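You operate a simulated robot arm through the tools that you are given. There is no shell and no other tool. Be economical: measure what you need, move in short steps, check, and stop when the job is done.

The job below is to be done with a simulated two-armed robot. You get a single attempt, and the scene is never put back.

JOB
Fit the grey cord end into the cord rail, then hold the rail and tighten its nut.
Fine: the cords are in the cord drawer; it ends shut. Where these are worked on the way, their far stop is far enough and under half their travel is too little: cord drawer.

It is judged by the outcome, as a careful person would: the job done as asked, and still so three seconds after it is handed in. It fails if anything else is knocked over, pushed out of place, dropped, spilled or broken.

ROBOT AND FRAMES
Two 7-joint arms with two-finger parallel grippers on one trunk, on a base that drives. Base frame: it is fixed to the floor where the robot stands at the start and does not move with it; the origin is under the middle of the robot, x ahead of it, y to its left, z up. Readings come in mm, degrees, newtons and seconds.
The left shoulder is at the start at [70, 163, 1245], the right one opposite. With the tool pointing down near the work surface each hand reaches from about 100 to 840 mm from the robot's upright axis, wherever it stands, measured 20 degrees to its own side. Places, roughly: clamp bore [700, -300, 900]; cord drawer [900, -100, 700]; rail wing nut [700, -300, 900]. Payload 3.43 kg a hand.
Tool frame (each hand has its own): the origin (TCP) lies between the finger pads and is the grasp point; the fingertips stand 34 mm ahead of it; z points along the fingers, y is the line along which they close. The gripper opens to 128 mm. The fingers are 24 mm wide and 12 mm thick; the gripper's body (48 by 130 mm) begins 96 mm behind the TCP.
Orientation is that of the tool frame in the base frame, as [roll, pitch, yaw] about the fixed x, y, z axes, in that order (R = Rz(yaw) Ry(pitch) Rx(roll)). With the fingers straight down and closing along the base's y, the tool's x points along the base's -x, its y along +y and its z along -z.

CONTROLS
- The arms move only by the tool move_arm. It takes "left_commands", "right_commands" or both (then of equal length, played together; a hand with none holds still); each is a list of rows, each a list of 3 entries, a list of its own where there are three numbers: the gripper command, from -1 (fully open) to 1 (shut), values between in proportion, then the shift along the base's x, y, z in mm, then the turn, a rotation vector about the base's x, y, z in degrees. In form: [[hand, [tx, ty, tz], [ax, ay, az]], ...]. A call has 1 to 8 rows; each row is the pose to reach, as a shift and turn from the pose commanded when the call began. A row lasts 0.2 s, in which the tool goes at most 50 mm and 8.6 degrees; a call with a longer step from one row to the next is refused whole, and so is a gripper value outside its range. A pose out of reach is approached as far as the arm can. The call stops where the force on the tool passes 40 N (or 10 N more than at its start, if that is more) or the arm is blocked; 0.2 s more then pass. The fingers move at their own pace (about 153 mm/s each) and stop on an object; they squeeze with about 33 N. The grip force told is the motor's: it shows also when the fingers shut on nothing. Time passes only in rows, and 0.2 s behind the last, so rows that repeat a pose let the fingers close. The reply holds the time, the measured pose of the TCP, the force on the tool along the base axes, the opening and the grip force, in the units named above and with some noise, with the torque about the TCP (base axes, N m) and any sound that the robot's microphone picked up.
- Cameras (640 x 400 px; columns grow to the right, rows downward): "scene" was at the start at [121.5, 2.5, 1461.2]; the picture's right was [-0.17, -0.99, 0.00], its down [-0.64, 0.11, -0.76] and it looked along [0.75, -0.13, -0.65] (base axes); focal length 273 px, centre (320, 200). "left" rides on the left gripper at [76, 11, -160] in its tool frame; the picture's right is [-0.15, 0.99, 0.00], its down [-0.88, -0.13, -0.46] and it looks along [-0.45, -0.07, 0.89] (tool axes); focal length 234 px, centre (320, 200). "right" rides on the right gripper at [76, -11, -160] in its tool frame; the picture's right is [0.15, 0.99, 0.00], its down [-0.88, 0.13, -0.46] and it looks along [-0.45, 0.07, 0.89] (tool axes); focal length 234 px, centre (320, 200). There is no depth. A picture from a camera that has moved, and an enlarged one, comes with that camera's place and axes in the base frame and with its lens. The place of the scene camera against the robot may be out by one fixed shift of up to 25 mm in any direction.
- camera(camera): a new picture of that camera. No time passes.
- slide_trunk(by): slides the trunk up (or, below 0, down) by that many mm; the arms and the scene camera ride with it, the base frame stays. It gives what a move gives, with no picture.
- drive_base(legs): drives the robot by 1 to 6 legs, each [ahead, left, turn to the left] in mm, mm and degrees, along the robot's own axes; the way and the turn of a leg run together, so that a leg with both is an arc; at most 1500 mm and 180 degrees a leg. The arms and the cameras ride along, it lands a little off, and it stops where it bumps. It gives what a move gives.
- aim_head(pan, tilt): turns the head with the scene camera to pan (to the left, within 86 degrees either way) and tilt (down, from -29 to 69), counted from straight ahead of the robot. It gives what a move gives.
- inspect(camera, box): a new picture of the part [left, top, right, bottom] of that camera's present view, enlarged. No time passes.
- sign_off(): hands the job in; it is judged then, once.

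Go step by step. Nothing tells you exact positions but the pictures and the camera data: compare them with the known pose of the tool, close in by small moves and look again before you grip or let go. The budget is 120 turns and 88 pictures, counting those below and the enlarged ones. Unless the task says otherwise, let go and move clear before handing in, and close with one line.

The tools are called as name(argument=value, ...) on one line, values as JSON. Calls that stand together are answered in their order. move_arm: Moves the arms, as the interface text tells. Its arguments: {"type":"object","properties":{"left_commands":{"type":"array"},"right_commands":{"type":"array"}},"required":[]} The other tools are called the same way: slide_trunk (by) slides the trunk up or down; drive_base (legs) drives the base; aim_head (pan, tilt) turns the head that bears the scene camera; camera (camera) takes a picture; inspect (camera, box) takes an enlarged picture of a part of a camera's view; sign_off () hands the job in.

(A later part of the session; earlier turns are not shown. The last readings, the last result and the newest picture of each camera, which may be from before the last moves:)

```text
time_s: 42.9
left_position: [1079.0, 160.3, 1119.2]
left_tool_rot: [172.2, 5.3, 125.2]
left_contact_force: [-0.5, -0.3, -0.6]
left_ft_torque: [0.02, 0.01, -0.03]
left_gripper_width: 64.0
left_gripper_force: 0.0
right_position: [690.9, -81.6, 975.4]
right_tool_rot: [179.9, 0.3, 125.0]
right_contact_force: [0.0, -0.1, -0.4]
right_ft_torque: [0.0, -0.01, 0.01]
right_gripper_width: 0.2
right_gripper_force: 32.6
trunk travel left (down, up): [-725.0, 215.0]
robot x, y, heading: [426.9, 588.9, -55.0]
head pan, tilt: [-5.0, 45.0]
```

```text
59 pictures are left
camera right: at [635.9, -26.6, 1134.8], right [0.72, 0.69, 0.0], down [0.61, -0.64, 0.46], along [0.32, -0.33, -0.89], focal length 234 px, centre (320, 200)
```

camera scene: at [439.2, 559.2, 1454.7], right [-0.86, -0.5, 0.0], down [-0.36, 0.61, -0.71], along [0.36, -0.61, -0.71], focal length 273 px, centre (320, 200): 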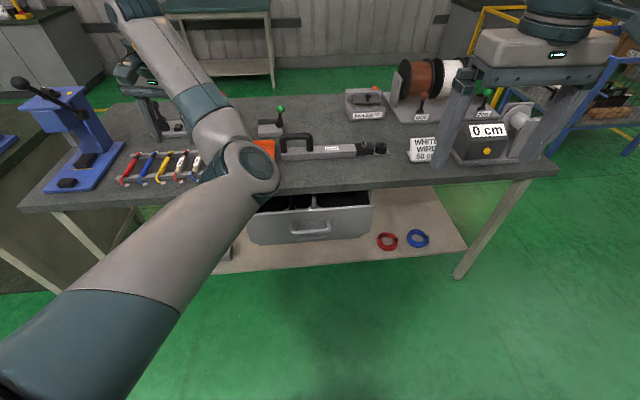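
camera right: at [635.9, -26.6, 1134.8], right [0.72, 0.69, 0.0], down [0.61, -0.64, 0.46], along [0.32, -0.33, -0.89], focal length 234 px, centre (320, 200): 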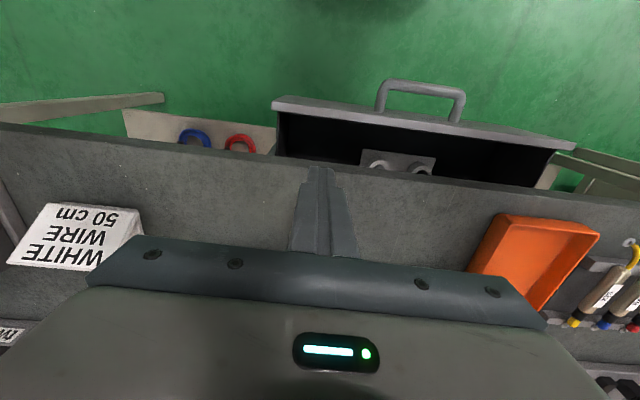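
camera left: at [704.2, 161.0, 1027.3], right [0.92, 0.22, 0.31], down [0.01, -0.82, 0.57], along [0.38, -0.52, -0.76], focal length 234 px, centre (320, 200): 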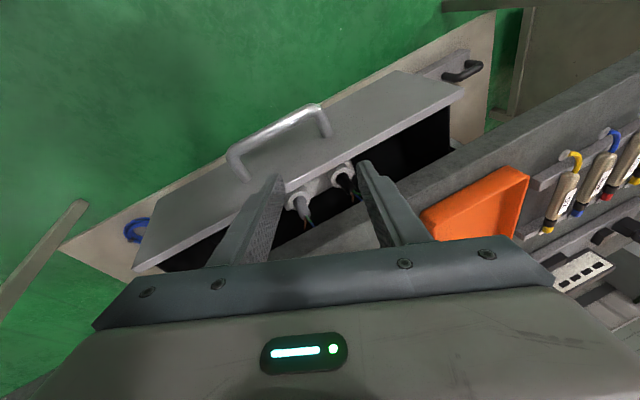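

The fingers hang over the gap between the drawer front and the bench edge. I'll lower them straight into the drawer behind the front panel.

move_arm(right_commands=[[1, [-3, 4, -45], [0, 0, 0]], [1, [-3, 4, -90], [0, 0, 0]], [1, [-3, 4, -130], [0, 0, 0]], [1, [-3, 4, -170], [0, 0, 0]]])

camera(camera="right")

```text
time_s: 43.9
left_position: [1078.7, 160.4, 1119.1]
left_tool_rot: [172.4, 5.3, 125.3]
left_contact_force: [-0.6, -0.4, -0.5]
left_ft_torque: [0.02, 0.04, 0.01]
left_gripper_width: 64.1
left_gripper_force: 0.1
right_position: [684.5, -77.1, 802.9]
right_tool_rot: [179.9, 0.1, 125.0]
right_contact_force: [-0.2, 0.3, -0.4]
right_ft_torque: [-0.02, -0.01, -0.05]
right_gripper_width: 0.0
right_gripper_force: 33.0
trunk travel left (down, up): [-725.0, 215.0]
robot x, y, heading: [423.9, 588.8, -54.9]
head pan, tilt: [-5.0, 45.0]
```

```text
58 pictures are left
camera right: at [629.9, -23.3, 964.7], right [0.72, 0.69, 0.0], down [0.61, -0.64, 0.46], along [0.32, -0.33, -0.89], focal length 234 px, centre (320, 200)
```

right: 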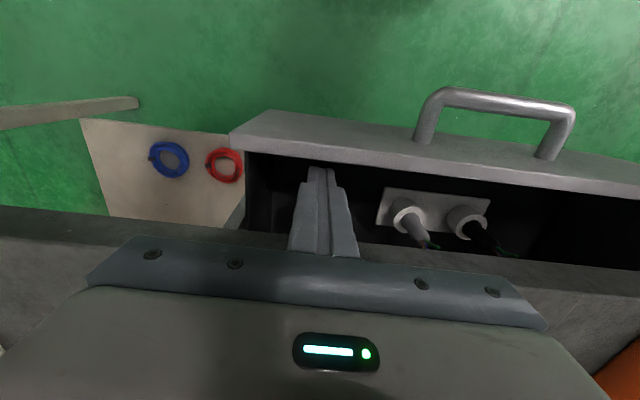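

The fingertips are inside behind the panel. I'll lower 12 mm more and pull outward.

move_arm(right_commands=[[1, [0, 0, -12], [0, 0, 0]], [1, [-16, 23, -12], [0, 0, 0]], [1, [-32, 46, -12], [0, 0, 0]], [1, [-48, 69, -12], [0, 0, 0]], [1, [-64, 92, -12], [0, 0, 0]], [1, [-80, 115, -12], [0, 0, 0]], [1, [-97, 138, -12], [0, 0, 0]], [1, [-113, 161, -12], [0, 0, 0]]])

```text
time_s: 45.7
left_position: [1077.7, 162.3, 1121.6]
left_tool_rot: [172.3, 5.3, 125.3]
left_contact_force: [-0.8, 0.4, 1.1]
left_ft_torque: [0.01, -0.03, -0.02]
left_gripper_width: 63.8
left_gripper_force: 0.0
right_position: [571.9, 84.4, 792.9]
right_tool_rot: [179.7, 0.2, 125.1]
right_contact_force: [0.4, -0.1, -0.8]
right_ft_torque: [-0.01, -0.04, -0.04]
right_gripper_width: 0.1
right_gripper_force: 33.1
trunk travel left (down, up): [-725.0, 215.0]
robot x, y, heading: [426.6, 590.2, -54.8]
head pan, tilt: [-5.0, 45.0]
```

move_arm(right_commands=[[1, [-12, 17, 0], [0, 0, 0]], [1, [-24, 34, 0], [0, 0, 0]], [1, [-36, 51, 0], [0, 0, 0]], [1, [-48, 68, 0], [0, 0, 0]]])

camera(camera="scene")

```text
time_s: 46.6
left_position: [1079.9, 161.5, 1119.6]
left_tool_rot: [172.3, 5.3, 125.4]
left_contact_force: [-0.5, -0.2, -0.9]
left_ft_torque: [0.0, -0.01, 0.0]
left_gripper_width: 63.9
left_gripper_force: 0.1
right_position: [534.6, 136.5, 793.9]
right_tool_rot: [179.8, 1.6, 124.8]
right_contact_force: [5.8, -6.7, -4.2]
right_ft_torque: [-0.02, 0.0, -0.01]
right_gripper_width: 0.0
right_gripper_force: 33.2
trunk travel left (down, up): [-725.0, 215.0]
robot x, y, heading: [430.0, 586.0, -54.8]
head pan, tilt: [-5.0, 45.0]
stopped in row 4 (right hand): the force on the tool passed its limit at 52 N (the readings are from after the stop); the commanded pose is now the measured one
```

```text
57 pictures are left
camera scene: at [485.5, 493.9, 1454.6], right [-0.86, -0.5, 0.0], down [-0.36, 0.61, -0.71], along [0.36, -0.61, -0.71], focal length 273 px, centre (320, 200)
```

scene: 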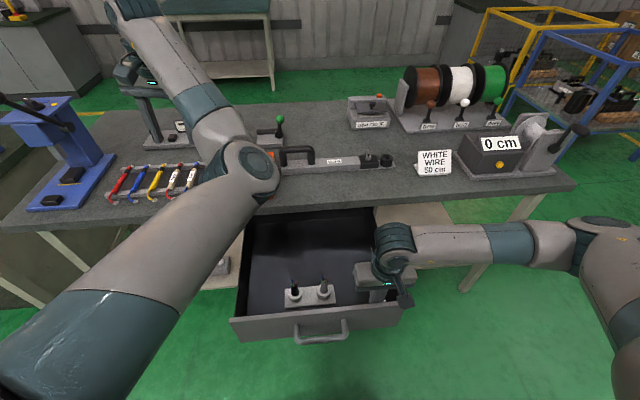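

The drawer is at its stop. I'll come off the panel and rise to view the cord holder from the wrist camera.

move_arm(right_commands=[[1, [9, -12, 0], [0, 0, 0]], [1, [9, -12, 45], [0, 0, 0]], [0.3, [9, -12, 90], [0, 0, 0]], [0.3, [9, -12, 135], [0, 0, 0]], [0.3, [25, -5, 170], [0, 0, 0]], [0.3, [60, 20, 190], [0, 0, 0]]])

camera(camera="right")

```text
time_s: 48.0
left_position: [1080.7, 162.0, 1119.2]
left_tool_rot: [172.5, 5.3, 125.3]
left_contact_force: [0.2, 0.2, -0.8]
left_ft_torque: [-0.02, 0.07, 0.0]
left_gripper_width: 64.0
left_gripper_force: 0.1
right_position: [595.4, 159.6, 985.7]
right_tool_rot: [180.0, 1.3, 124.8]
right_contact_force: [0.4, 0.2, -0.9]
right_ft_torque: [0.03, 0.01, 0.0]
right_gripper_width: 44.8
right_gripper_force: 0.2
trunk travel left (down, up): [-725.0, 215.0]
robot x, y, heading: [427.3, 588.2, -54.9]
head pan, tilt: [-5.0, 45.0]
```

```text
56 pictures are left
camera right: at [538.8, 216.8, 1144.7], right [0.73, 0.68, 0.0], down [0.6, -0.64, 0.48], along [0.32, -0.35, -0.88], focal length 234 px, centre (320, 200)
```

right: 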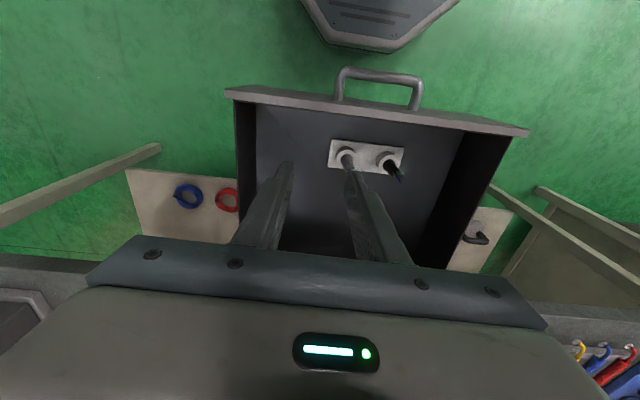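

Grey cord base is near (668,146). I'll move over it, lower to z≈900 and look again.

move_arm(right_commands=[[0.2, [36, -7, -25], [0, 0, 0]], [0.2, [65, -12, -55], [0, 0, 0]], [0.2, [65, -12, -85], [0, 0, 0]]])

camera(camera="right")

```text
time_s: 48.8
left_position: [1077.1, 162.1, 1122.1]
left_tool_rot: [172.2, 5.3, 125.4]
left_contact_force: [0.2, -0.6, 0.1]
left_ft_torque: [-0.01, 0.02, 0.02]
left_gripper_width: 63.8
left_gripper_force: 0.1
right_position: [657.5, 143.8, 899.8]
right_tool_rot: [179.8, 1.5, 124.8]
right_contact_force: [-0.8, -0.8, -0.2]
right_ft_torque: [0.01, 0.0, 0.01]
right_gripper_width: 51.1
right_gripper_force: 0.0
trunk travel left (down, up): [-725.0, 215.0]
robot x, y, heading: [425.3, 591.0, -54.7]
head pan, tilt: [-5.0, 45.0]
```

```text
55 pictures are left
camera right: at [600.7, 202.8, 1058.6], right [0.73, 0.68, 0.0], down [0.6, -0.64, 0.48], along [0.33, -0.35, -0.88], focal length 234 px, centre (320, 200)
```

right: 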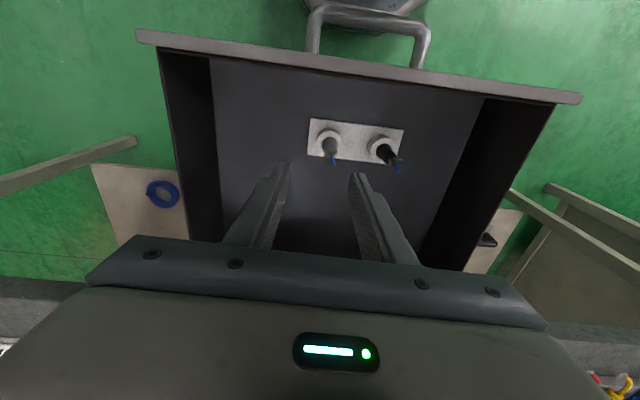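

inspect(camera="right", box=[290, 100, 430, 190])

inspect(camera="scene", box=[270, 250, 370, 320])

```text
4.44 times, centred on (360, 145) of right
camera zoom: at [600.7, 202.8, 1058.6], right [0.73, 0.68, 0.0], down [0.6, -0.64, 0.48], along [0.33, -0.35, -0.88], focal length 1041 px, centre (142, 444)
```

zoom: 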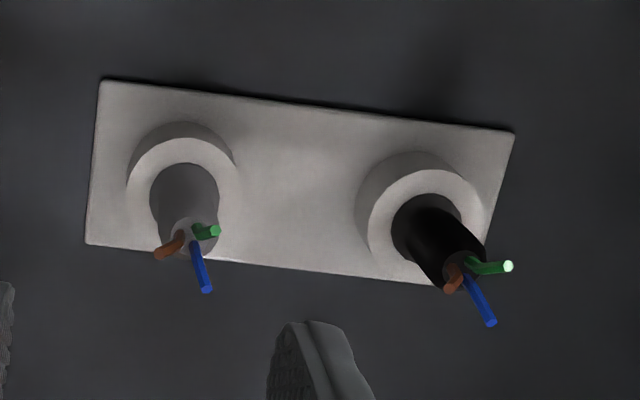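

```text
5.71 times, centred on (320, 285) of scene
camera zoom: at [483.2, 494.3, 1454.8], right [-0.86, -0.5, 0.0], down [-0.36, 0.61, -0.71], along [0.36, -0.61, -0.71], focal length 1562 px, centre (320, -286)
```

zoom: 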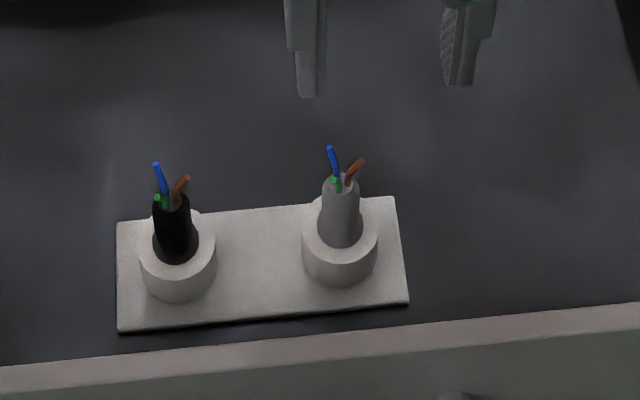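

Cups hold the cords loosely; the grey sheath top is near (678,144,750) with its cup rim near z 695. I'll centre over it, straighten the tool, and descend partway before checking.

move_arm(right_commands=[[0.2, [21, 0, -20], [1.2, 0.9, 0]], [0.2, [21, 0, -50], [1.2, 0.9, 0]], [0.2, [21, 0, -85], [1.2, 0.9, 0]], [0.2, [21, 0, -100], [1.2, 0.9, 0]]])

camera(camera="right")

inspect(camera="scene", box=[270, 230, 390, 320])

```text
time_s: 49.8
left_position: [1078.3, 162.2, 1119.6]
left_tool_rot: [172.3, 5.3, 125.3]
left_contact_force: [0.6, 0.3, -0.5]
left_ft_torque: [0.02, 0.01, -0.03]
left_gripper_width: 64.0
left_gripper_force: 0.1
right_position: [678.3, 146.3, 800.2]
right_tool_rot: [179.8, -0.1, 124.8]
right_contact_force: [-0.2, 0.2, -0.4]
right_ft_torque: [0.02, 0.02, -0.01]
right_gripper_width: 51.1
right_gripper_force: 0.0
trunk travel left (down, up): [-725.0, 215.0]
robot x, y, heading: [430.6, 587.1, -54.8]
head pan, tilt: [-5.0, 45.0]
```

```text
52 pictures are left
camera right: at [624.3, 201.1, 960.5], right [0.73, 0.68, 0.0], down [0.61, -0.65, 0.46], along [0.31, -0.33, -0.89], focal length 234 px, centre (320, 200)
```

right: 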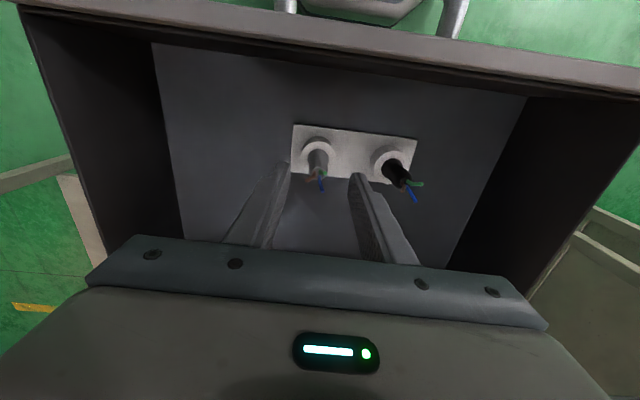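

```text
4.44 times, centred on (330, 275) of scene
camera zoom: at [485.1, 494.6, 1454.7], right [-0.86, -0.5, 0.0], down [-0.36, 0.61, -0.71], along [0.36, -0.61, -0.71], focal length 1215 px, centre (276, -133)
```

zoom: 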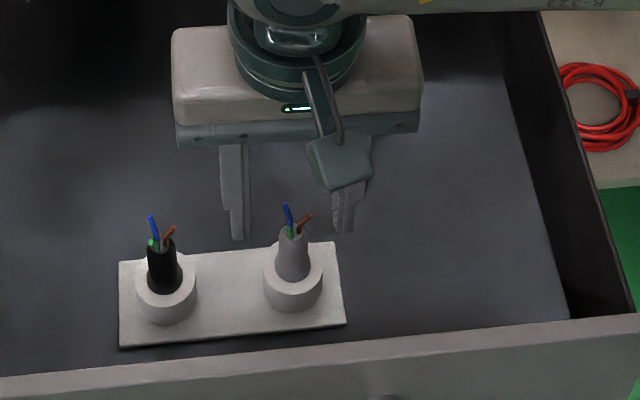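

The axis of the hand coincides with the grey cord within a few mm. I'll descend to z≈737 and close.

move_arm(right_commands=[[0.2, [-2, -2, -20], [0, 0, 0]], [0.2, [-3, -2, -42], [0, 0, 0]], [0.2, [-3, -2, -62], [0, 0, 0]], [0.6, [-3, -2, -62], [0, 0, 0]], [1, [-3, -2, -62], [0, 0, 0]], [1, [-3, -2, -62], [0, 0, 0]]])

camera(camera="right")

```text
time_s: 51.2
left_position: [1077.8, 162.0, 1120.8]
left_tool_rot: [172.3, 5.3, 125.3]
left_contact_force: [-0.6, 0.0, -0.3]
left_ft_torque: [-0.02, -0.04, 0.01]
left_gripper_width: 64.0
left_gripper_force: 0.1
right_position: [676.0, 144.2, 740.9]
right_tool_rot: [179.7, 0.1, 124.8]
right_contact_force: [2.0, 0.2, 12.5]
right_ft_torque: [-0.13, -0.07, 0.41]
right_gripper_width: 39.8
right_gripper_force: 32.8
trunk travel left (down, up): [-725.0, 215.0]
robot x, y, heading: [424.5, 592.0, -54.6]
head pan, tilt: [-5.0, 45.0]
```

```text
50 pictures are left
camera right: at [621.3, 199.5, 900.1], right [0.73, 0.69, 0.0], down [0.61, -0.65, 0.46], along [0.32, -0.33, -0.89], focal length 234 px, centre (320, 200)
```

right: 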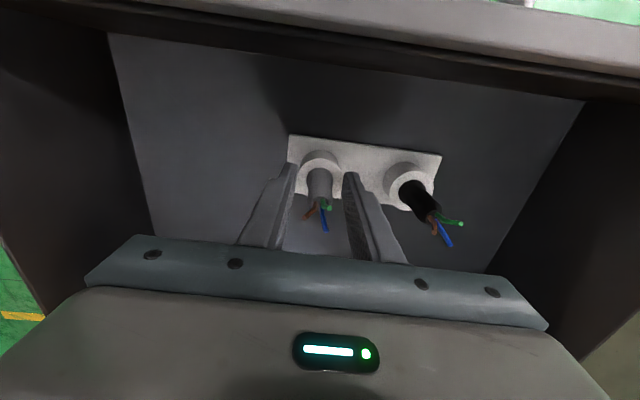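

The opening stopped at 40 mm: I've gripped the cup's rim, not the cord. I'll open, rise 20 mm and close again.

move_arm(right_commands=[[0.2, [0, 0, 0], [0, 0, 0]], [0.2, [0, 0, 10], [0, 0, 0]], [0.2, [0, 0, 22], [0, 0, 0]], [0.6, [0, 0, 22], [0, 0, 0]], [1, [0, 0, 22], [0, 0, 0]], [1, [0, 0, 22], [0, 0, 0]]])

camera(camera="right")

```text
time_s: 52.6
left_position: [1079.1, 162.0, 1119.7]
left_tool_rot: [172.3, 5.3, 125.3]
left_contact_force: [0.0, 0.5, -0.6]
left_ft_torque: [-0.03, 0.02, 0.03]
left_gripper_width: 64.1
left_gripper_force: 0.2
right_position: [675.6, 145.2, 760.7]
right_tool_rot: [179.8, -0.1, 124.9]
right_contact_force: [2.2, -0.4, 1.8]
right_ft_torque: [0.03, -0.04, 0.0]
right_gripper_width: 18.1
right_gripper_force: 32.9
trunk travel left (down, up): [-725.0, 215.0]
robot x, y, heading: [428.9, 590.0, -54.8]
head pan, tilt: [-5.0, 45.0]
```

```text
49 pictures are left
camera right: at [621.6, 198.8, 921.1], right [0.73, 0.68, 0.0], down [0.61, -0.65, 0.46], along [0.31, -0.33, -0.89], focal length 234 px, centre (320, 200)
```

right: 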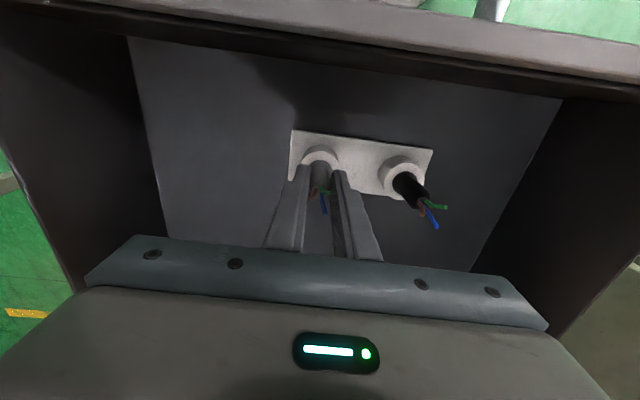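

Now holding the cord (18 mm). I'll lift it straight up out of the cup.

move_arm(right_commands=[[1, [0, 0, 20], [0, 0, 0]], [1, [0, 0, 50], [0, 0, 0]], [1, [0, 0, 90], [0, 0, 0]], [1, [0, 0, 135], [0, 0, 0]], [1, [0, 0, 180], [0, 0, 0]], [1, [0, 0, 225], [0, 0, 0]]])

camera(camera="right")

camera(camera="scene")

```text
time_s: 54.0
left_position: [1078.3, 162.2, 1120.3]
left_tool_rot: [172.3, 5.3, 125.3]
left_contact_force: [0.4, 0.0, 0.4]
left_ft_torque: [0.01, 0.0, -0.01]
left_gripper_width: 64.0
left_gripper_force: 0.1
right_position: [676.7, 144.8, 986.8]
right_tool_rot: [179.9, -0.1, 124.8]
right_contact_force: [0.0, -0.8, -0.3]
right_ft_torque: [0.0, -0.02, 0.01]
right_gripper_width: 18.2
right_gripper_force: 33.2
trunk travel left (down, up): [-725.0, 215.0]
robot x, y, heading: [427.4, 583.8, -55.0]
head pan, tilt: [-5.0, 45.0]
```

```text
48 pictures are left
camera right: at [622.1, 199.0, 1146.8], right [0.73, 0.69, 0.0], down [0.61, -0.65, 0.46], along [0.31, -0.33, -0.89], focal length 234 px, centre (320, 200)
```

right: 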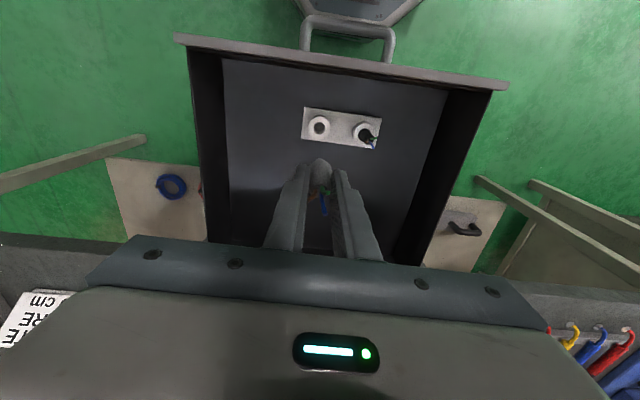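

```text
47 pictures are left
camera scene: at [485.0, 495.5, 1454.6], right [-0.86, -0.5, 0.0], down [-0.36, 0.61, -0.71], along [0.36, -0.61, -0.71], focal length 273 px, centre (320, 200)
```

scene: 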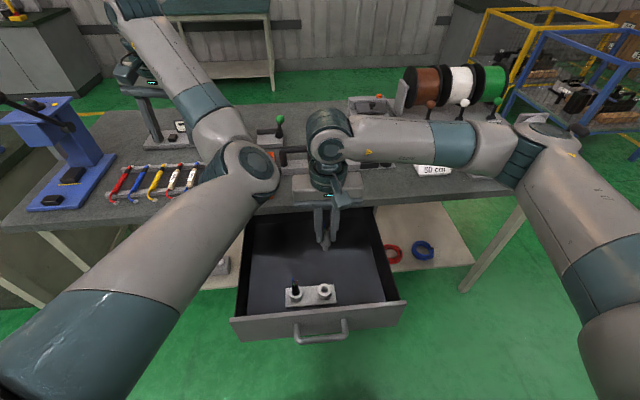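

The grey cord is out and held. The drawer must be shut before I can drive up to the rail, so I'll push it shut by its handle bar using the finger fronts. First I back the base up 90 mm for arm room.

drive_base(legs=[[-90, 0, 0]])

move_arm(right_commands=[[1, [-15, 30, 0], [0, 0, 0]], [1, [-35, 65, 0], [0, 0, 0]], [1, [-50, 95, 0], [0, 0, 0]], [1, [-62, 115, -20], [0, 0, 0]]])

camera(camera="right")

```text
time_s: 55.2
left_position: [1031.0, 228.7, 1122.9]
left_tool_rot: [172.3, 5.6, 125.3]
left_contact_force: [-0.5, 1.6, 0.8]
left_ft_torque: [-0.05, -0.01, -0.04]
left_gripper_width: 64.4
left_gripper_force: 0.1
right_position: [629.6, 212.0, 987.9]
right_tool_rot: [179.9, 0.2, 124.9]
right_contact_force: [-0.6, 0.2, 0.5]
right_ft_torque: [-0.04, -0.03, 0.01]
right_gripper_width: 18.4
right_gripper_force: 32.9
trunk travel left (down, up): [-725.0, 215.0]
robot x, y, heading: [385.9, 653.4, -54.9]
head pan, tilt: [-5.0, 45.0]
stopped in leg 1: the robot was blocked; the commanded pose is now the measured one
```

```text
time_s: 56.2
left_position: [1032.7, 226.6, 1123.1]
left_tool_rot: [172.3, 5.5, 125.3]
left_contact_force: [-0.4, -0.5, 0.1]
left_ft_torque: [0.01, -0.06, 0.0]
left_gripper_width: 64.1
left_gripper_force: 0.0
right_position: [569.3, 323.8, 967.4]
right_tool_rot: [179.8, 0.0, 124.8]
right_contact_force: [-0.1, 0.5, 0.8]
right_ft_torque: [0.0, -0.02, -0.01]
right_gripper_width: 18.2
right_gripper_force: 32.7
trunk travel left (down, up): [-725.0, 215.0]
robot x, y, heading: [383.8, 650.7, -54.7]
head pan, tilt: [-5.0, 45.0]
```

```text
46 pictures are left
camera right: at [514.6, 378.4, 1126.8], right [0.73, 0.68, 0.0], down [0.61, -0.65, 0.46], along [0.32, -0.33, -0.89], focal length 234 px, centre (320, 200)
```

right: 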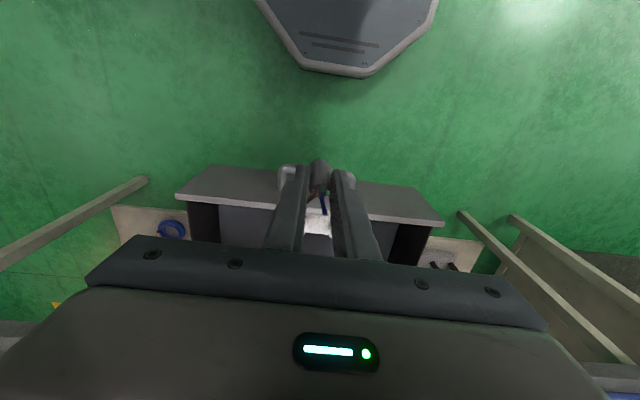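

The bar is about 60 mm ahead of the hand. I lower to z≈768 in front of it, then push.

move_arm(right_commands=[[1, [0, 0, -45], [0, 0, 0]], [1, [0, 0, -90], [0, 0, 0]], [1, [0, 0, -135], [0, 0, 0]], [1, [0, 0, -175], [0, 0, 0]], [1, [0, 0, -198], [0, 0, 0]]])

move_arm(right_commands=[[1, [11, -16, 0], [0, 0, 0]], [1, [23, -33, 0], [0, 0, 0]], [1, [37, -53, 0], [0, 0, 0]], [1, [52, -74, 0], [0, 0, 0]], [1, [69, -98, 0], [0, 0, 0]], [1, [86, -122, 0], [0, 0, 0]], [1, [103, -146, 0], [0, 0, 0]]])

camera(camera="right")

```text
time_s: 57.5
left_position: [1033.8, 224.7, 1121.6]
left_tool_rot: [172.3, 5.4, 125.3]
left_contact_force: [0.7, 0.4, 0.2]
left_ft_torque: [-0.01, -0.02, 0.0]
left_gripper_width: 63.8
left_gripper_force: 0.0
right_position: [569.4, 322.2, 767.3]
right_tool_rot: [179.8, -0.1, 125.0]
right_contact_force: [-0.3, 0.7, -1.0]
right_ft_torque: [0.0, -0.01, -0.03]
right_gripper_width: 18.1
right_gripper_force: 33.4
trunk travel left (down, up): [-725.0, 215.0]
robot x, y, heading: [377.0, 647.8, -54.6]
head pan, tilt: [-5.0, 45.0]
```

```text
time_s: 59.0
left_position: [1034.8, 224.8, 1120.3]
left_tool_rot: [172.3, 5.3, 125.3]
left_contact_force: [-0.1, 0.8, -0.4]
left_ft_torque: [0.0, -0.02, 0.04]
left_gripper_width: 64.1
left_gripper_force: 0.1
right_position: [672.8, 177.7, 767.2]
right_tool_rot: [179.8, -0.1, 124.9]
right_contact_force: [-0.6, 0.3, -0.3]
right_ft_torque: [0.01, -0.01, 0.0]
right_gripper_width: 18.3
right_gripper_force: 32.6
trunk travel left (down, up): [-725.0, 215.0]
robot x, y, heading: [385.3, 651.3, -55.1]
head pan, tilt: [-5.0, 45.0]
```

```text
45 pictures are left
camera right: at [618.3, 231.6, 928.0], right [0.73, 0.69, 0.0], down [0.61, -0.65, 0.46], along [0.31, -0.33, -0.89], focal length 234 px, centre (320, 200)
```

right: 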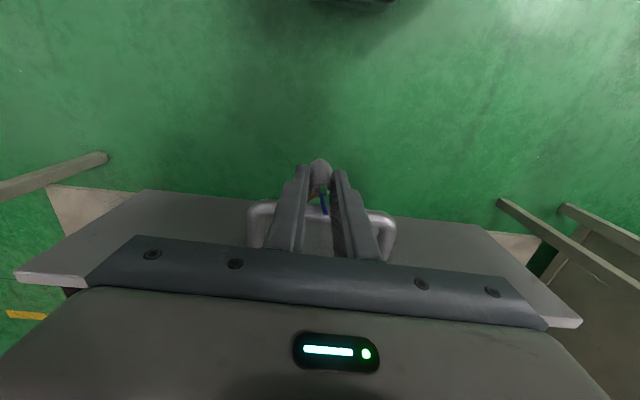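

Pushing works. I continue until it stops.

move_arm(right_commands=[[1, [17, -24, 0], [0, 0, 0]], [1, [34, -49, 0], [0, 0, 0]], [1, [51, -73, 0], [0, 0, 0]], [1, [69, -98, 0], [0, 0, 0]], [1, [86, -122, 0], [0, 0, 0]], [1, [97, -139, 0], [0, 0, 0]], [1, [106, -151, 0], [0, 0, 0]]])

move_arm(right_commands=[[1, [4, -6, 0], [0, 0, 0]], [1, [8, -12, 0], [0, 0, 0]], [1, [13, -18, 0], [0, 0, 0]], [1, [17, -24, 0], [0, 0, 0]], [1, [21, -30, 0], [0, 0, 0]]])

camera(camera="right")

```text
time_s: 60.6
left_position: [1033.6, 225.4, 1121.6]
left_tool_rot: [172.3, 5.3, 125.4]
left_contact_force: [1.0, -0.3, -0.9]
left_ft_torque: [0.0, 0.0, 0.01]
left_gripper_width: 64.1
left_gripper_force: 0.1
right_position: [778.7, 24.5, 768.3]
right_tool_rot: [179.8, -0.1, 124.9]
right_contact_force: [0.3, -0.8, -2.0]
right_ft_torque: [0.0, 0.02, 0.02]
right_gripper_width: 18.0
right_gripper_force: 33.1
trunk travel left (down, up): [-725.0, 215.0]
robot x, y, heading: [380.7, 653.6, -54.8]
head pan, tilt: [-5.0, 45.0]
```

```text
time_s: 61.7
left_position: [1033.1, 226.2, 1121.9]
left_tool_rot: [172.4, 5.4, 125.3]
left_contact_force: [0.3, -0.1, -0.5]
left_ft_torque: [0.06, 0.01, 0.01]
left_gripper_width: 64.4
left_gripper_force: 0.0
right_position: [790.6, 12.5, 764.2]
right_tool_rot: [179.8, -1.4, 125.0]
right_contact_force: [-17.8, 20.6, 9.1]
right_ft_torque: [0.27, 0.17, 0.3]
right_gripper_width: 17.8
right_gripper_force: 33.0
right hand out of reach, approached as far as the arm can: row 5
trunk travel left (down, up): [-725.0, 215.0]
robot x, y, heading: [379.6, 653.2, -55.1]
head pan, tilt: [-5.0, 45.0]
stopped in row 5 (right hand): the force on the tool passed its limit at 46 N (the readings are from after the stop); the commanded pose is now the measured one
```

```text
44 pictures are left
camera right: at [738.6, 63.5, 925.9], right [0.73, 0.69, 0.01], down [0.62, -0.66, 0.43], along [0.3, -0.31, -0.9], focal length 234 px, centre (320, 200)
```

right: 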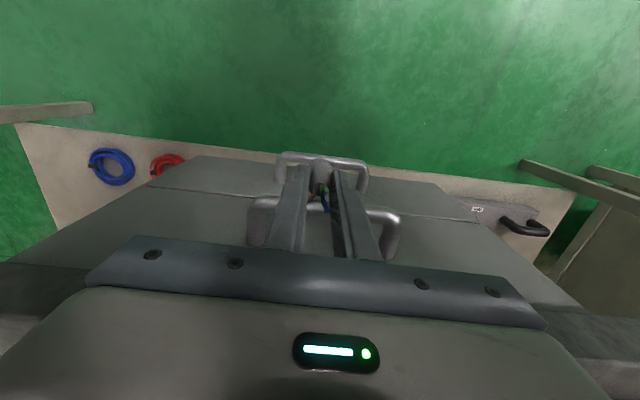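

It stopped with 46 N where the closed position should be. I'll back off, rise, and verify from the scene camera.

move_arm(right_commands=[[1, [-15, 20, 0], [-0.9, -0.6, 0]], [1, [-30, 42, 10], [-1, -0.8, 0]], [1, [-40, 56, 45], [-1, -0.8, 0]], [1, [-40, 56, 90], [-1, -0.8, 0]], [1, [-40, 56, 135], [-1, -0.8, 0]], [1, [-40, 56, 180], [-1, -0.8, 0]], [1, [-40, 56, 225], [-1, -0.8, 0]], [1, [-40, 56, 260], [-1, -0.8, 0]]])

camera(camera="scene")

camera(camera="right")

```text
time_s: 63.5
left_position: [1032.4, 226.3, 1120.7]
left_tool_rot: [172.3, 5.4, 125.4]
left_contact_force: [0.1, 0.5, 0.1]
left_ft_torque: [0.01, 0.0, 0.0]
left_gripper_width: 63.9
left_gripper_force: 0.0
right_position: [751.5, 65.5, 1024.5]
right_tool_rot: [179.8, 0.4, 124.8]
right_contact_force: [0.4, 0.4, -0.7]
right_ft_torque: [0.0, 0.01, 0.0]
right_gripper_width: 17.7
right_gripper_force: 33.5
trunk travel left (down, up): [-725.0, 215.0]
robot x, y, heading: [387.2, 657.0, -55.0]
head pan, tilt: [-5.0, 45.0]
```

```text
43 pictures are left
camera scene: at [439.1, 559.7, 1454.7], right [-0.86, -0.5, 0.0], down [-0.36, 0.61, -0.71], along [0.36, -0.61, -0.71], focal length 273 px, centre (320, 200)
```

scene: 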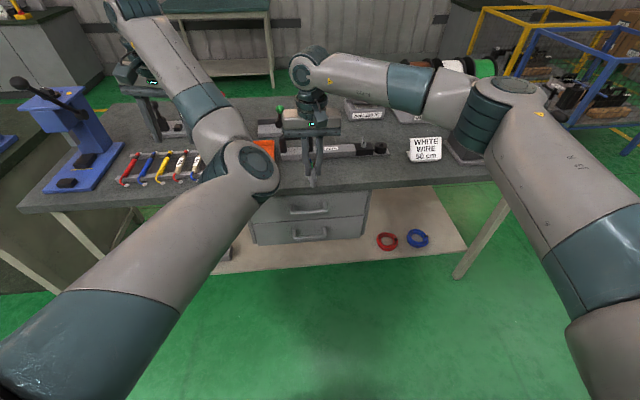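

```text
42 pictures are left
camera right: at [696.3, 119.8, 1184.4], right [0.73, 0.69, 0.0], down [0.61, -0.65, 0.46], along [0.32, -0.33, -0.89], focal length 234 px, centre (320, 200)
```

right: 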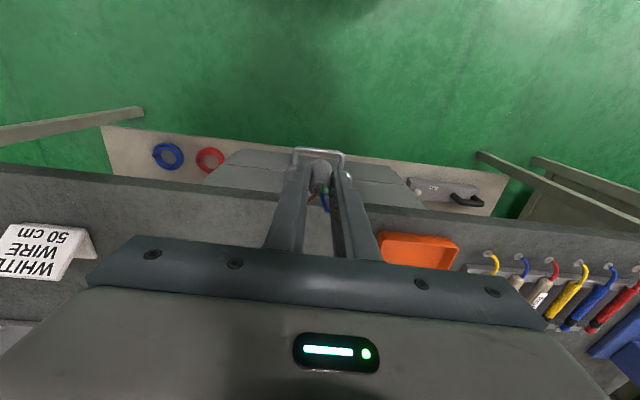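

inspect(camera="scene", box=[230, 180, 390, 260])

```text
4.00 times, centred on (310, 220) of scene
camera zoom: at [439.1, 559.7, 1454.7], right [-0.86, -0.5, 0.0], down [-0.36, 0.61, -0.71], along [0.36, -0.61, -0.71], focal length 1094 px, centre (360, 120)
```

zoom: 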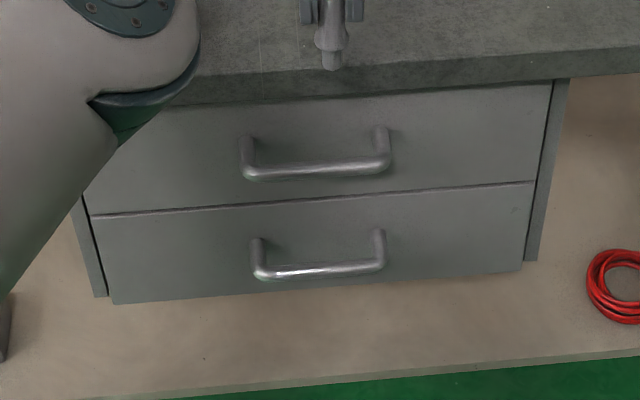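

Both drawers are flush: the cord drawer is shut. Now I raise the cord clear and drive toward the rail so the ring comes in front of the right hand.

move_arm(right_commands=[[1, [0, 0, 40], [0, 0, 0]], [1, [0, 0, 80], [0, 0, 0]]])

drive_base(legs=[[0, -250, 0], [230, 0, 0]])

camera(camera="right")

camera(camera="scene")

```text
time_s: 64.1
left_position: [1031.5, 227.0, 1121.2]
left_tool_rot: [172.3, 5.4, 125.3]
left_contact_force: [-0.7, -0.9, -0.2]
left_ft_torque: [-0.01, -0.02, 0.02]
left_gripper_width: 64.1
left_gripper_force: 0.1
right_position: [752.5, 64.6, 1104.4]
right_tool_rot: [179.7, 0.3, 125.1]
right_contact_force: [0.7, 0.2, -0.7]
right_ft_torque: [0.0, -0.01, 0.04]
right_gripper_width: 17.7
right_gripper_force: 33.8
trunk travel left (down, up): [-725.0, 215.0]
robot x, y, heading: [381.5, 652.7, -54.9]
head pan, tilt: [-5.0, 45.0]
```

```text
time_s: 67.2
left_position: [958.7, -106.3, 1121.1]
left_tool_rot: [172.2, 5.5, 125.2]
left_contact_force: [0.3, 0.2, 0.7]
left_ft_torque: [0.01, 0.01, 0.04]
left_gripper_width: 64.0
left_gripper_force: 0.0
right_position: [675.4, -267.2, 1103.9]
right_tool_rot: [179.8, 0.3, 124.8]
right_contact_force: [0.5, -0.1, -0.3]
right_ft_torque: [-0.02, 0.03, -0.02]
right_gripper_width: 17.2
right_gripper_force: 33.6
trunk travel left (down, up): [-725.0, 215.0]
robot x, y, heading: [307.7, 322.9, -54.8]
head pan, tilt: [-5.0, 45.0]
```

```text
40 pictures are left
camera right: at [621.8, -211.3, 1264.2], right [0.73, 0.69, 0.0], down [0.61, -0.65, 0.46], along [0.32, -0.33, -0.89], focal length 234 px, centre (320, 200)
```

right: 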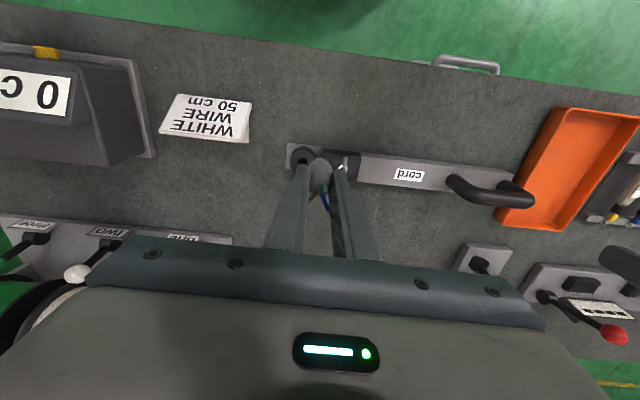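

```text
39 pictures are left
camera scene: at [365.5, 228.9, 1454.8], right [-0.87, -0.5, 0.0], down [-0.35, 0.61, -0.71], along [0.35, -0.61, -0.71], focal length 273 px, centre (320, 200)
```

scene: 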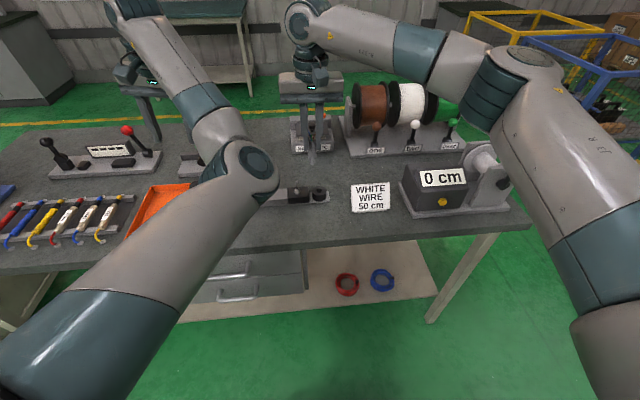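

The ring is near (678,-313). I'll move over it, lower so the cord bottom is just above, and look closely.

move_arm(right_commands=[[1, [1, -20, -30], [0, 0, 0]], [1, [3, -44, -60], [0, 0, 0]], [1, [3, -46, -95], [0, 0, 0]]])

camera(camera="right")

inspect(camera="scene", box=[270, 120, 370, 220])

```text
time_s: 68.0
left_position: [959.3, -106.3, 1120.4]
left_tool_rot: [172.3, 5.3, 125.2]
left_contact_force: [0.3, 0.1, 0.8]
left_ft_torque: [-0.02, -0.02, 0.02]
left_gripper_width: 63.8
left_gripper_force: 0.0
right_position: [680.4, -313.9, 1007.8]
right_tool_rot: [179.8, 0.3, 124.9]
right_contact_force: [0.2, 0.3, -0.9]
right_ft_torque: [0.04, 0.0, -0.01]
right_gripper_width: 17.6
right_gripper_force: 33.5
trunk travel left (down, up): [-725.0, 215.0]
robot x, y, heading: [307.8, 323.9, -54.9]
head pan, tilt: [-5.0, 45.0]
```

```text
38 pictures are left
camera right: at [625.3, -258.5, 1168.5], right [0.73, 0.69, 0.0], down [0.61, -0.65, 0.46], along [0.32, -0.33, -0.89], focal length 234 px, centre (320, 200)
```

right: 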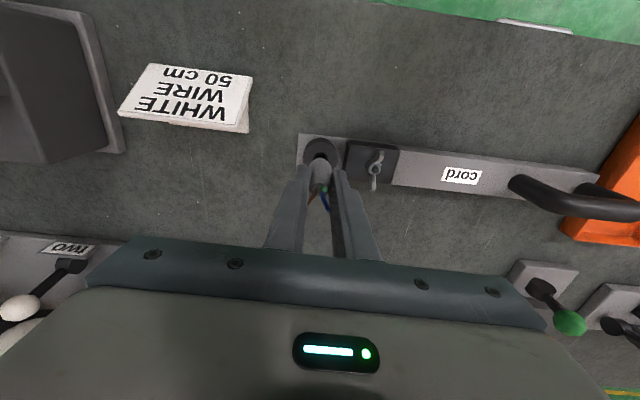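

```text
4.00 times, centred on (320, 170) of scene
camera zoom: at [366.3, 227.8, 1454.6], right [-0.87, -0.5, 0.0], down [-0.35, 0.61, -0.71], along [0.35, -0.61, -0.71], focal length 1094 px, centre (320, 320)
```

zoom: 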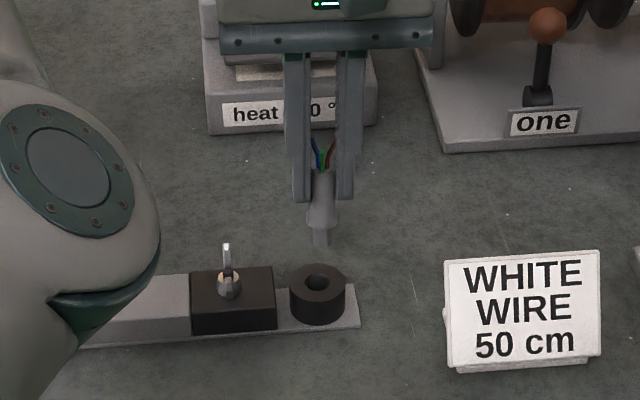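

inspect(camera="right", box=[280, 120, 400, 200])

```text
5.00 times, centred on (340, 160) of right
camera zoom: at [625.3, -258.5, 1168.5], right [0.73, 0.69, 0.0], down [0.61, -0.65, 0.46], along [0.32, -0.33, -0.89], focal length 1171 px, centre (220, 400)
```

zoom: 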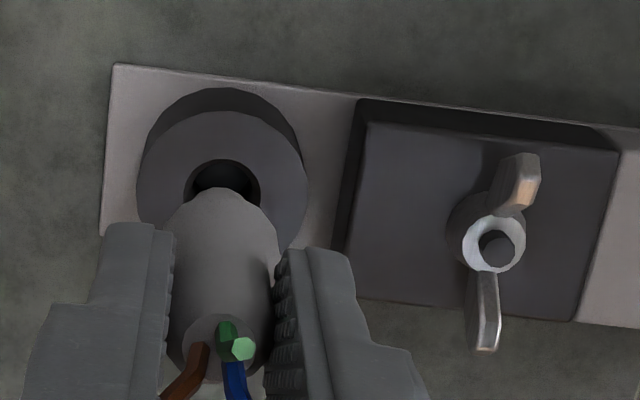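

The cord has a narrow pin below the sheath, meant for the ring's bore. By the views the bore lies about 10 mm further ahead; I'll correct and lower to just above, then check again.

move_arm(right_commands=[[1, [6, -7.5, -10], [0, 0, 0]], [1, [6, -7.5, -28], [0, 0, 0]]])

inspect(camera="right", box=[280, 110, 400, 190])

inspect(camera="scene", box=[290, 160, 350, 210])

```text
time_s: 68.6
left_position: [958.0, -107.2, 1120.7]
left_tool_rot: [172.2, 5.3, 125.2]
left_contact_force: [0.1, 0.4, -0.3]
left_ft_torque: [-0.02, -0.01, -0.04]
left_gripper_width: 63.9
left_gripper_force: 0.0
right_position: [686.5, -321.4, 981.1]
right_tool_rot: [179.8, 0.3, 124.8]
right_contact_force: [0.5, -0.1, -1.1]
right_ft_torque: [0.02, 0.01, 0.02]
right_gripper_width: 17.7
right_gripper_force: 32.7
trunk travel left (down, up): [-725.0, 215.0]
robot x, y, heading: [310.8, 325.0, -54.7]
head pan, tilt: [-5.0, 45.0]
```

```text
5.00 times, centred on (340, 150) of right
camera zoom: at [631.3, -266.3, 1141.0], right [0.73, 0.69, 0.0], down [0.61, -0.65, 0.46], along [0.32, -0.33, -0.89], focal length 1171 px, centre (220, 450)
```

zoom: 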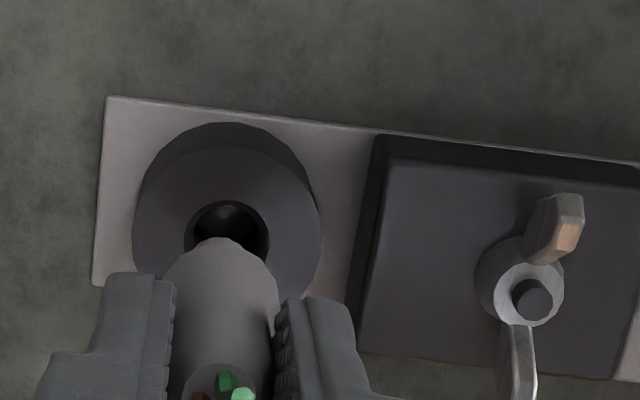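

```text
8.00 times, centred on (320, 185) of scene
camera zoom: at [365.9, 227.9, 1454.6], right [-0.87, -0.5, 0.0], down [-0.35, 0.61, -0.71], along [0.35, -0.61, -0.71], focal length 2187 px, centre (320, 320)
```

zoom: 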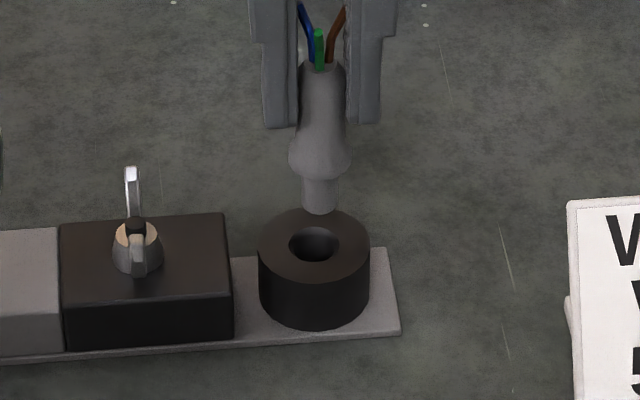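

Pin and bore nearly line up; I shift 2 mm left and 1 mm ahead, lower 12 mm and look again.

move_arm(right_commands=[[1, [2.2, 0.3, 0], [0, 0, 0]], [1, [2.2, 0.3, -12], [0, 0, 0]]])

inspect(camera="scene", box=[290, 160, 350, 210])

```text
time_s: 69.2
left_position: [958.9, -105.8, 1120.6]
left_tool_rot: [172.2, 5.3, 125.2]
left_contact_force: [-0.4, 0.3, 0.2]
left_ft_torque: [0.0, -0.04, 0.0]
left_gripper_width: 64.0
left_gripper_force: 0.1
right_position: [688.5, -321.1, 967.8]
right_tool_rot: [179.8, 0.3, 124.7]
right_contact_force: [0.4, -0.4, -0.1]
right_ft_torque: [-0.01, 0.05, 0.02]
right_gripper_width: 17.0
right_gripper_force: 33.0
trunk travel left (down, up): [-725.0, 215.0]
robot x, y, heading: [309.0, 324.2, -54.8]
head pan, tilt: [-5.0, 45.0]
```

```text
8.00 times, centred on (320, 185) of scene
camera zoom: at [365.9, 227.9, 1454.6], right [-0.87, -0.5, 0.0], down [-0.35, 0.61, -0.71], along [0.35, -0.61, -0.71], focal length 2187 px, centre (320, 320)
```

zoom: 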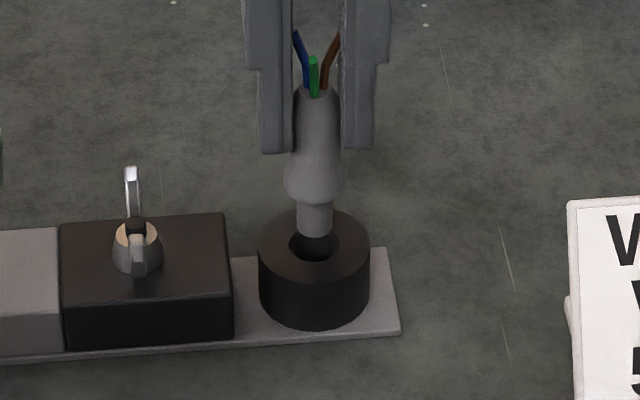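

move_arm(right_commands=[[1, [0, 0, -3], [0, 0, 0]], [1, [0, 0, -6], [0, 0, 0]]])

inspect(camera="scene", box=[290, 160, 350, 210])

inspect(camera="right", box=[280, 110, 400, 190])

```text
time_s: 69.8
left_position: [958.8, -105.9, 1121.1]
left_tool_rot: [172.3, 5.3, 125.2]
left_contact_force: [0.0, 1.0, -0.3]
left_ft_torque: [-0.03, -0.02, 0.0]
left_gripper_width: 63.9
left_gripper_force: 0.1
right_position: [689.1, -320.8, 960.8]
right_tool_rot: [179.8, 0.2, 124.7]
right_contact_force: [0.1, -0.6, -1.5]
right_ft_torque: [-0.01, -0.04, 0.03]
right_gripper_width: 17.4
right_gripper_force: 33.6
trunk travel left (down, up): [-725.0, 215.0]
robot x, y, heading: [309.1, 320.1, -54.9]
head pan, tilt: [-5.0, 45.0]
```

```text
8.00 times, centred on (320, 185) of scene
camera zoom: at [366.0, 228.3, 1454.6], right [-0.87, -0.5, 0.0], down [-0.35, 0.61, -0.71], along [0.35, -0.61, -0.71], focal length 2187 px, centre (320, 320)
```

zoom: 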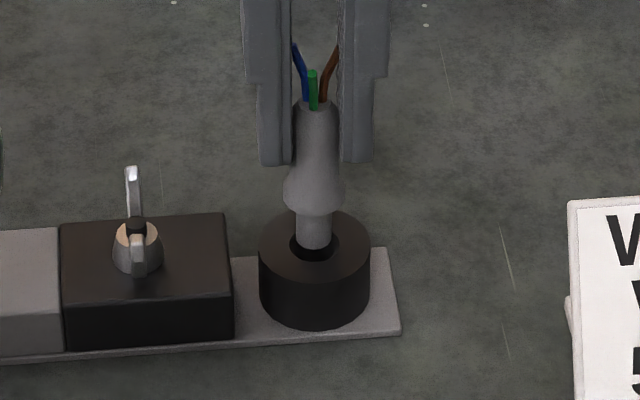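

```text
5.00 times, centred on (340, 150) of right
camera zoom: at [633.7, -265.4, 1122.5], right [0.73, 0.69, 0.0], down [0.61, -0.65, 0.46], along [0.32, -0.33, -0.89], focal length 1171 px, centre (220, 450)
```

zoom: 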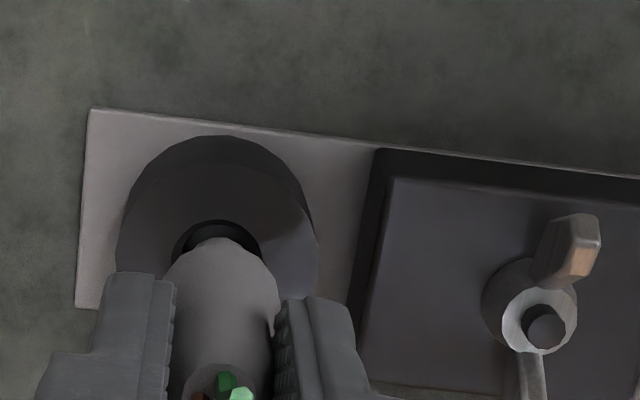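

Still free of contact and aligned; I continue lowering in small steps.

move_arm(right_commands=[[1, [0, 0, -4], [0, 0, 0]], [1, [0, 0, -8], [0, 0, 0]], [1, [0, 0, -12], [0, 0, 0]]])

inspect(camera="scene", box=[290, 160, 350, 210])

```text
time_s: 70.6
left_position: [958.4, -105.1, 1121.8]
left_tool_rot: [172.3, 5.4, 125.2]
left_contact_force: [-0.6, -0.4, -0.8]
left_ft_torque: [0.01, 0.0, 0.0]
left_gripper_width: 64.0
left_gripper_force: 0.2
right_position: [688.0, -320.9, 952.3]
right_tool_rot: [179.7, 0.3, 124.9]
right_contact_force: [-0.6, -0.1, 0.6]
right_ft_torque: [-0.01, 0.02, 0.0]
right_gripper_width: 17.6
right_gripper_force: 32.9
trunk travel left (down, up): [-725.0, 215.0]
robot x, y, heading: [311.6, 321.5, -55.0]
head pan, tilt: [-5.0, 45.0]
```

```text
8.00 times, centred on (320, 185) of scene
camera zoom: at [366.0, 228.4, 1454.7], right [-0.87, -0.5, 0.0], down [-0.35, 0.61, -0.71], along [0.35, -0.61, -0.71], focal length 2187 px, centre (320, 320)
```

zoom: 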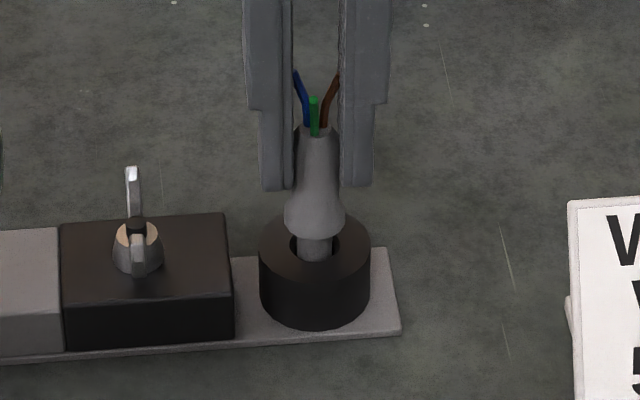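

The pin has entered the bore without contact. I'll push down until it seats.

move_arm(right_commands=[[1, [0, 0, -4], [0, 0, 0]], [1, [0, 0, -8], [0, 0, 0]], [1, [0, 0, -12], [0, 0, 0]], [1, [0, 0, -16], [0, 0, 0]], [1, [0, 0, -20], [0, 0, 0]], [1, [0, 0, -24], [0, 0, 0]]])

inspect(camera="scene", box=[290, 160, 350, 210])

```text
time_s: 72.1
left_position: [956.6, -104.1, 1123.6]
left_tool_rot: [172.3, 5.3, 125.2]
left_contact_force: [-0.6, -0.1, 0.3]
left_ft_torque: [0.05, 0.01, -0.02]
left_gripper_width: 63.8
left_gripper_force: 0.0
right_position: [689.7, -320.5, 936.0]
right_tool_rot: [179.5, 0.9, 124.8]
right_contact_force: [-8.3, 7.0, 21.6]
right_ft_torque: [0.6, 0.61, -0.03]
right_gripper_width: 17.3
right_gripper_force: 33.0
trunk travel left (down, up): [-725.0, 215.0]
robot x, y, heading: [310.7, 322.5, -55.2]
head pan, tilt: [-5.0, 45.0]
stopped in row 6 (right hand): the force on the tool passed its limit at 41 N (the readings are from after the stop); the commanded pose is now the measured one
```

```text
8.00 times, centred on (320, 185) of scene
camera zoom: at [363.9, 230.7, 1454.9], right [-0.87, -0.5, 0.0], down [-0.35, 0.61, -0.71], along [0.35, -0.61, -0.71], focal length 2187 px, centre (320, 320)
```

zoom: 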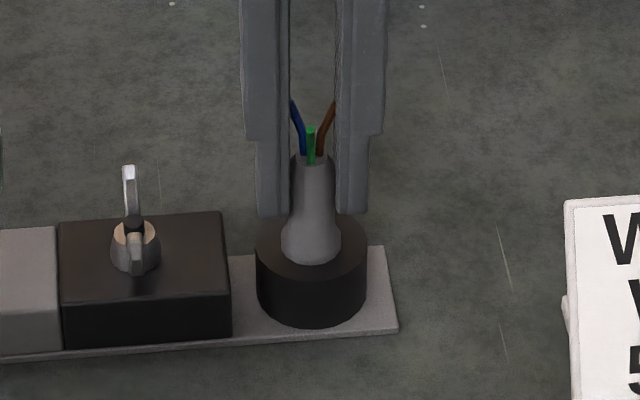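

The shoulder sits on the ring, with a slight sideways load. I'll relieve it by a small shift back and press once more to ensure full seating.

move_arm(right_commands=[[1, [-0.8, 1.1, 0], [0, 0, 0]], [1, [-0.8, 1.1, -2], [0, 0, 0]]])

```text
time_s: 72.7
left_position: [956.5, -103.9, 1125.5]
left_tool_rot: [172.2, 5.6, 125.2]
left_contact_force: [-0.2, -0.7, 0.1]
left_ft_torque: [0.02, -0.03, 0.02]
left_gripper_width: 64.1
left_gripper_force: 0.1
right_position: [689.5, -320.8, 935.9]
right_tool_rot: [179.5, 1.3, 124.6]
right_contact_force: [-0.1, -3.6, 37.5]
right_ft_torque: [-0.03, 0.21, 0.02]
right_gripper_width: 17.4
right_gripper_force: 32.9
trunk travel left (down, up): [-725.0, 215.0]
robot x, y, heading: [309.1, 322.3, -54.7]
head pan, tilt: [-5.0, 45.0]
```

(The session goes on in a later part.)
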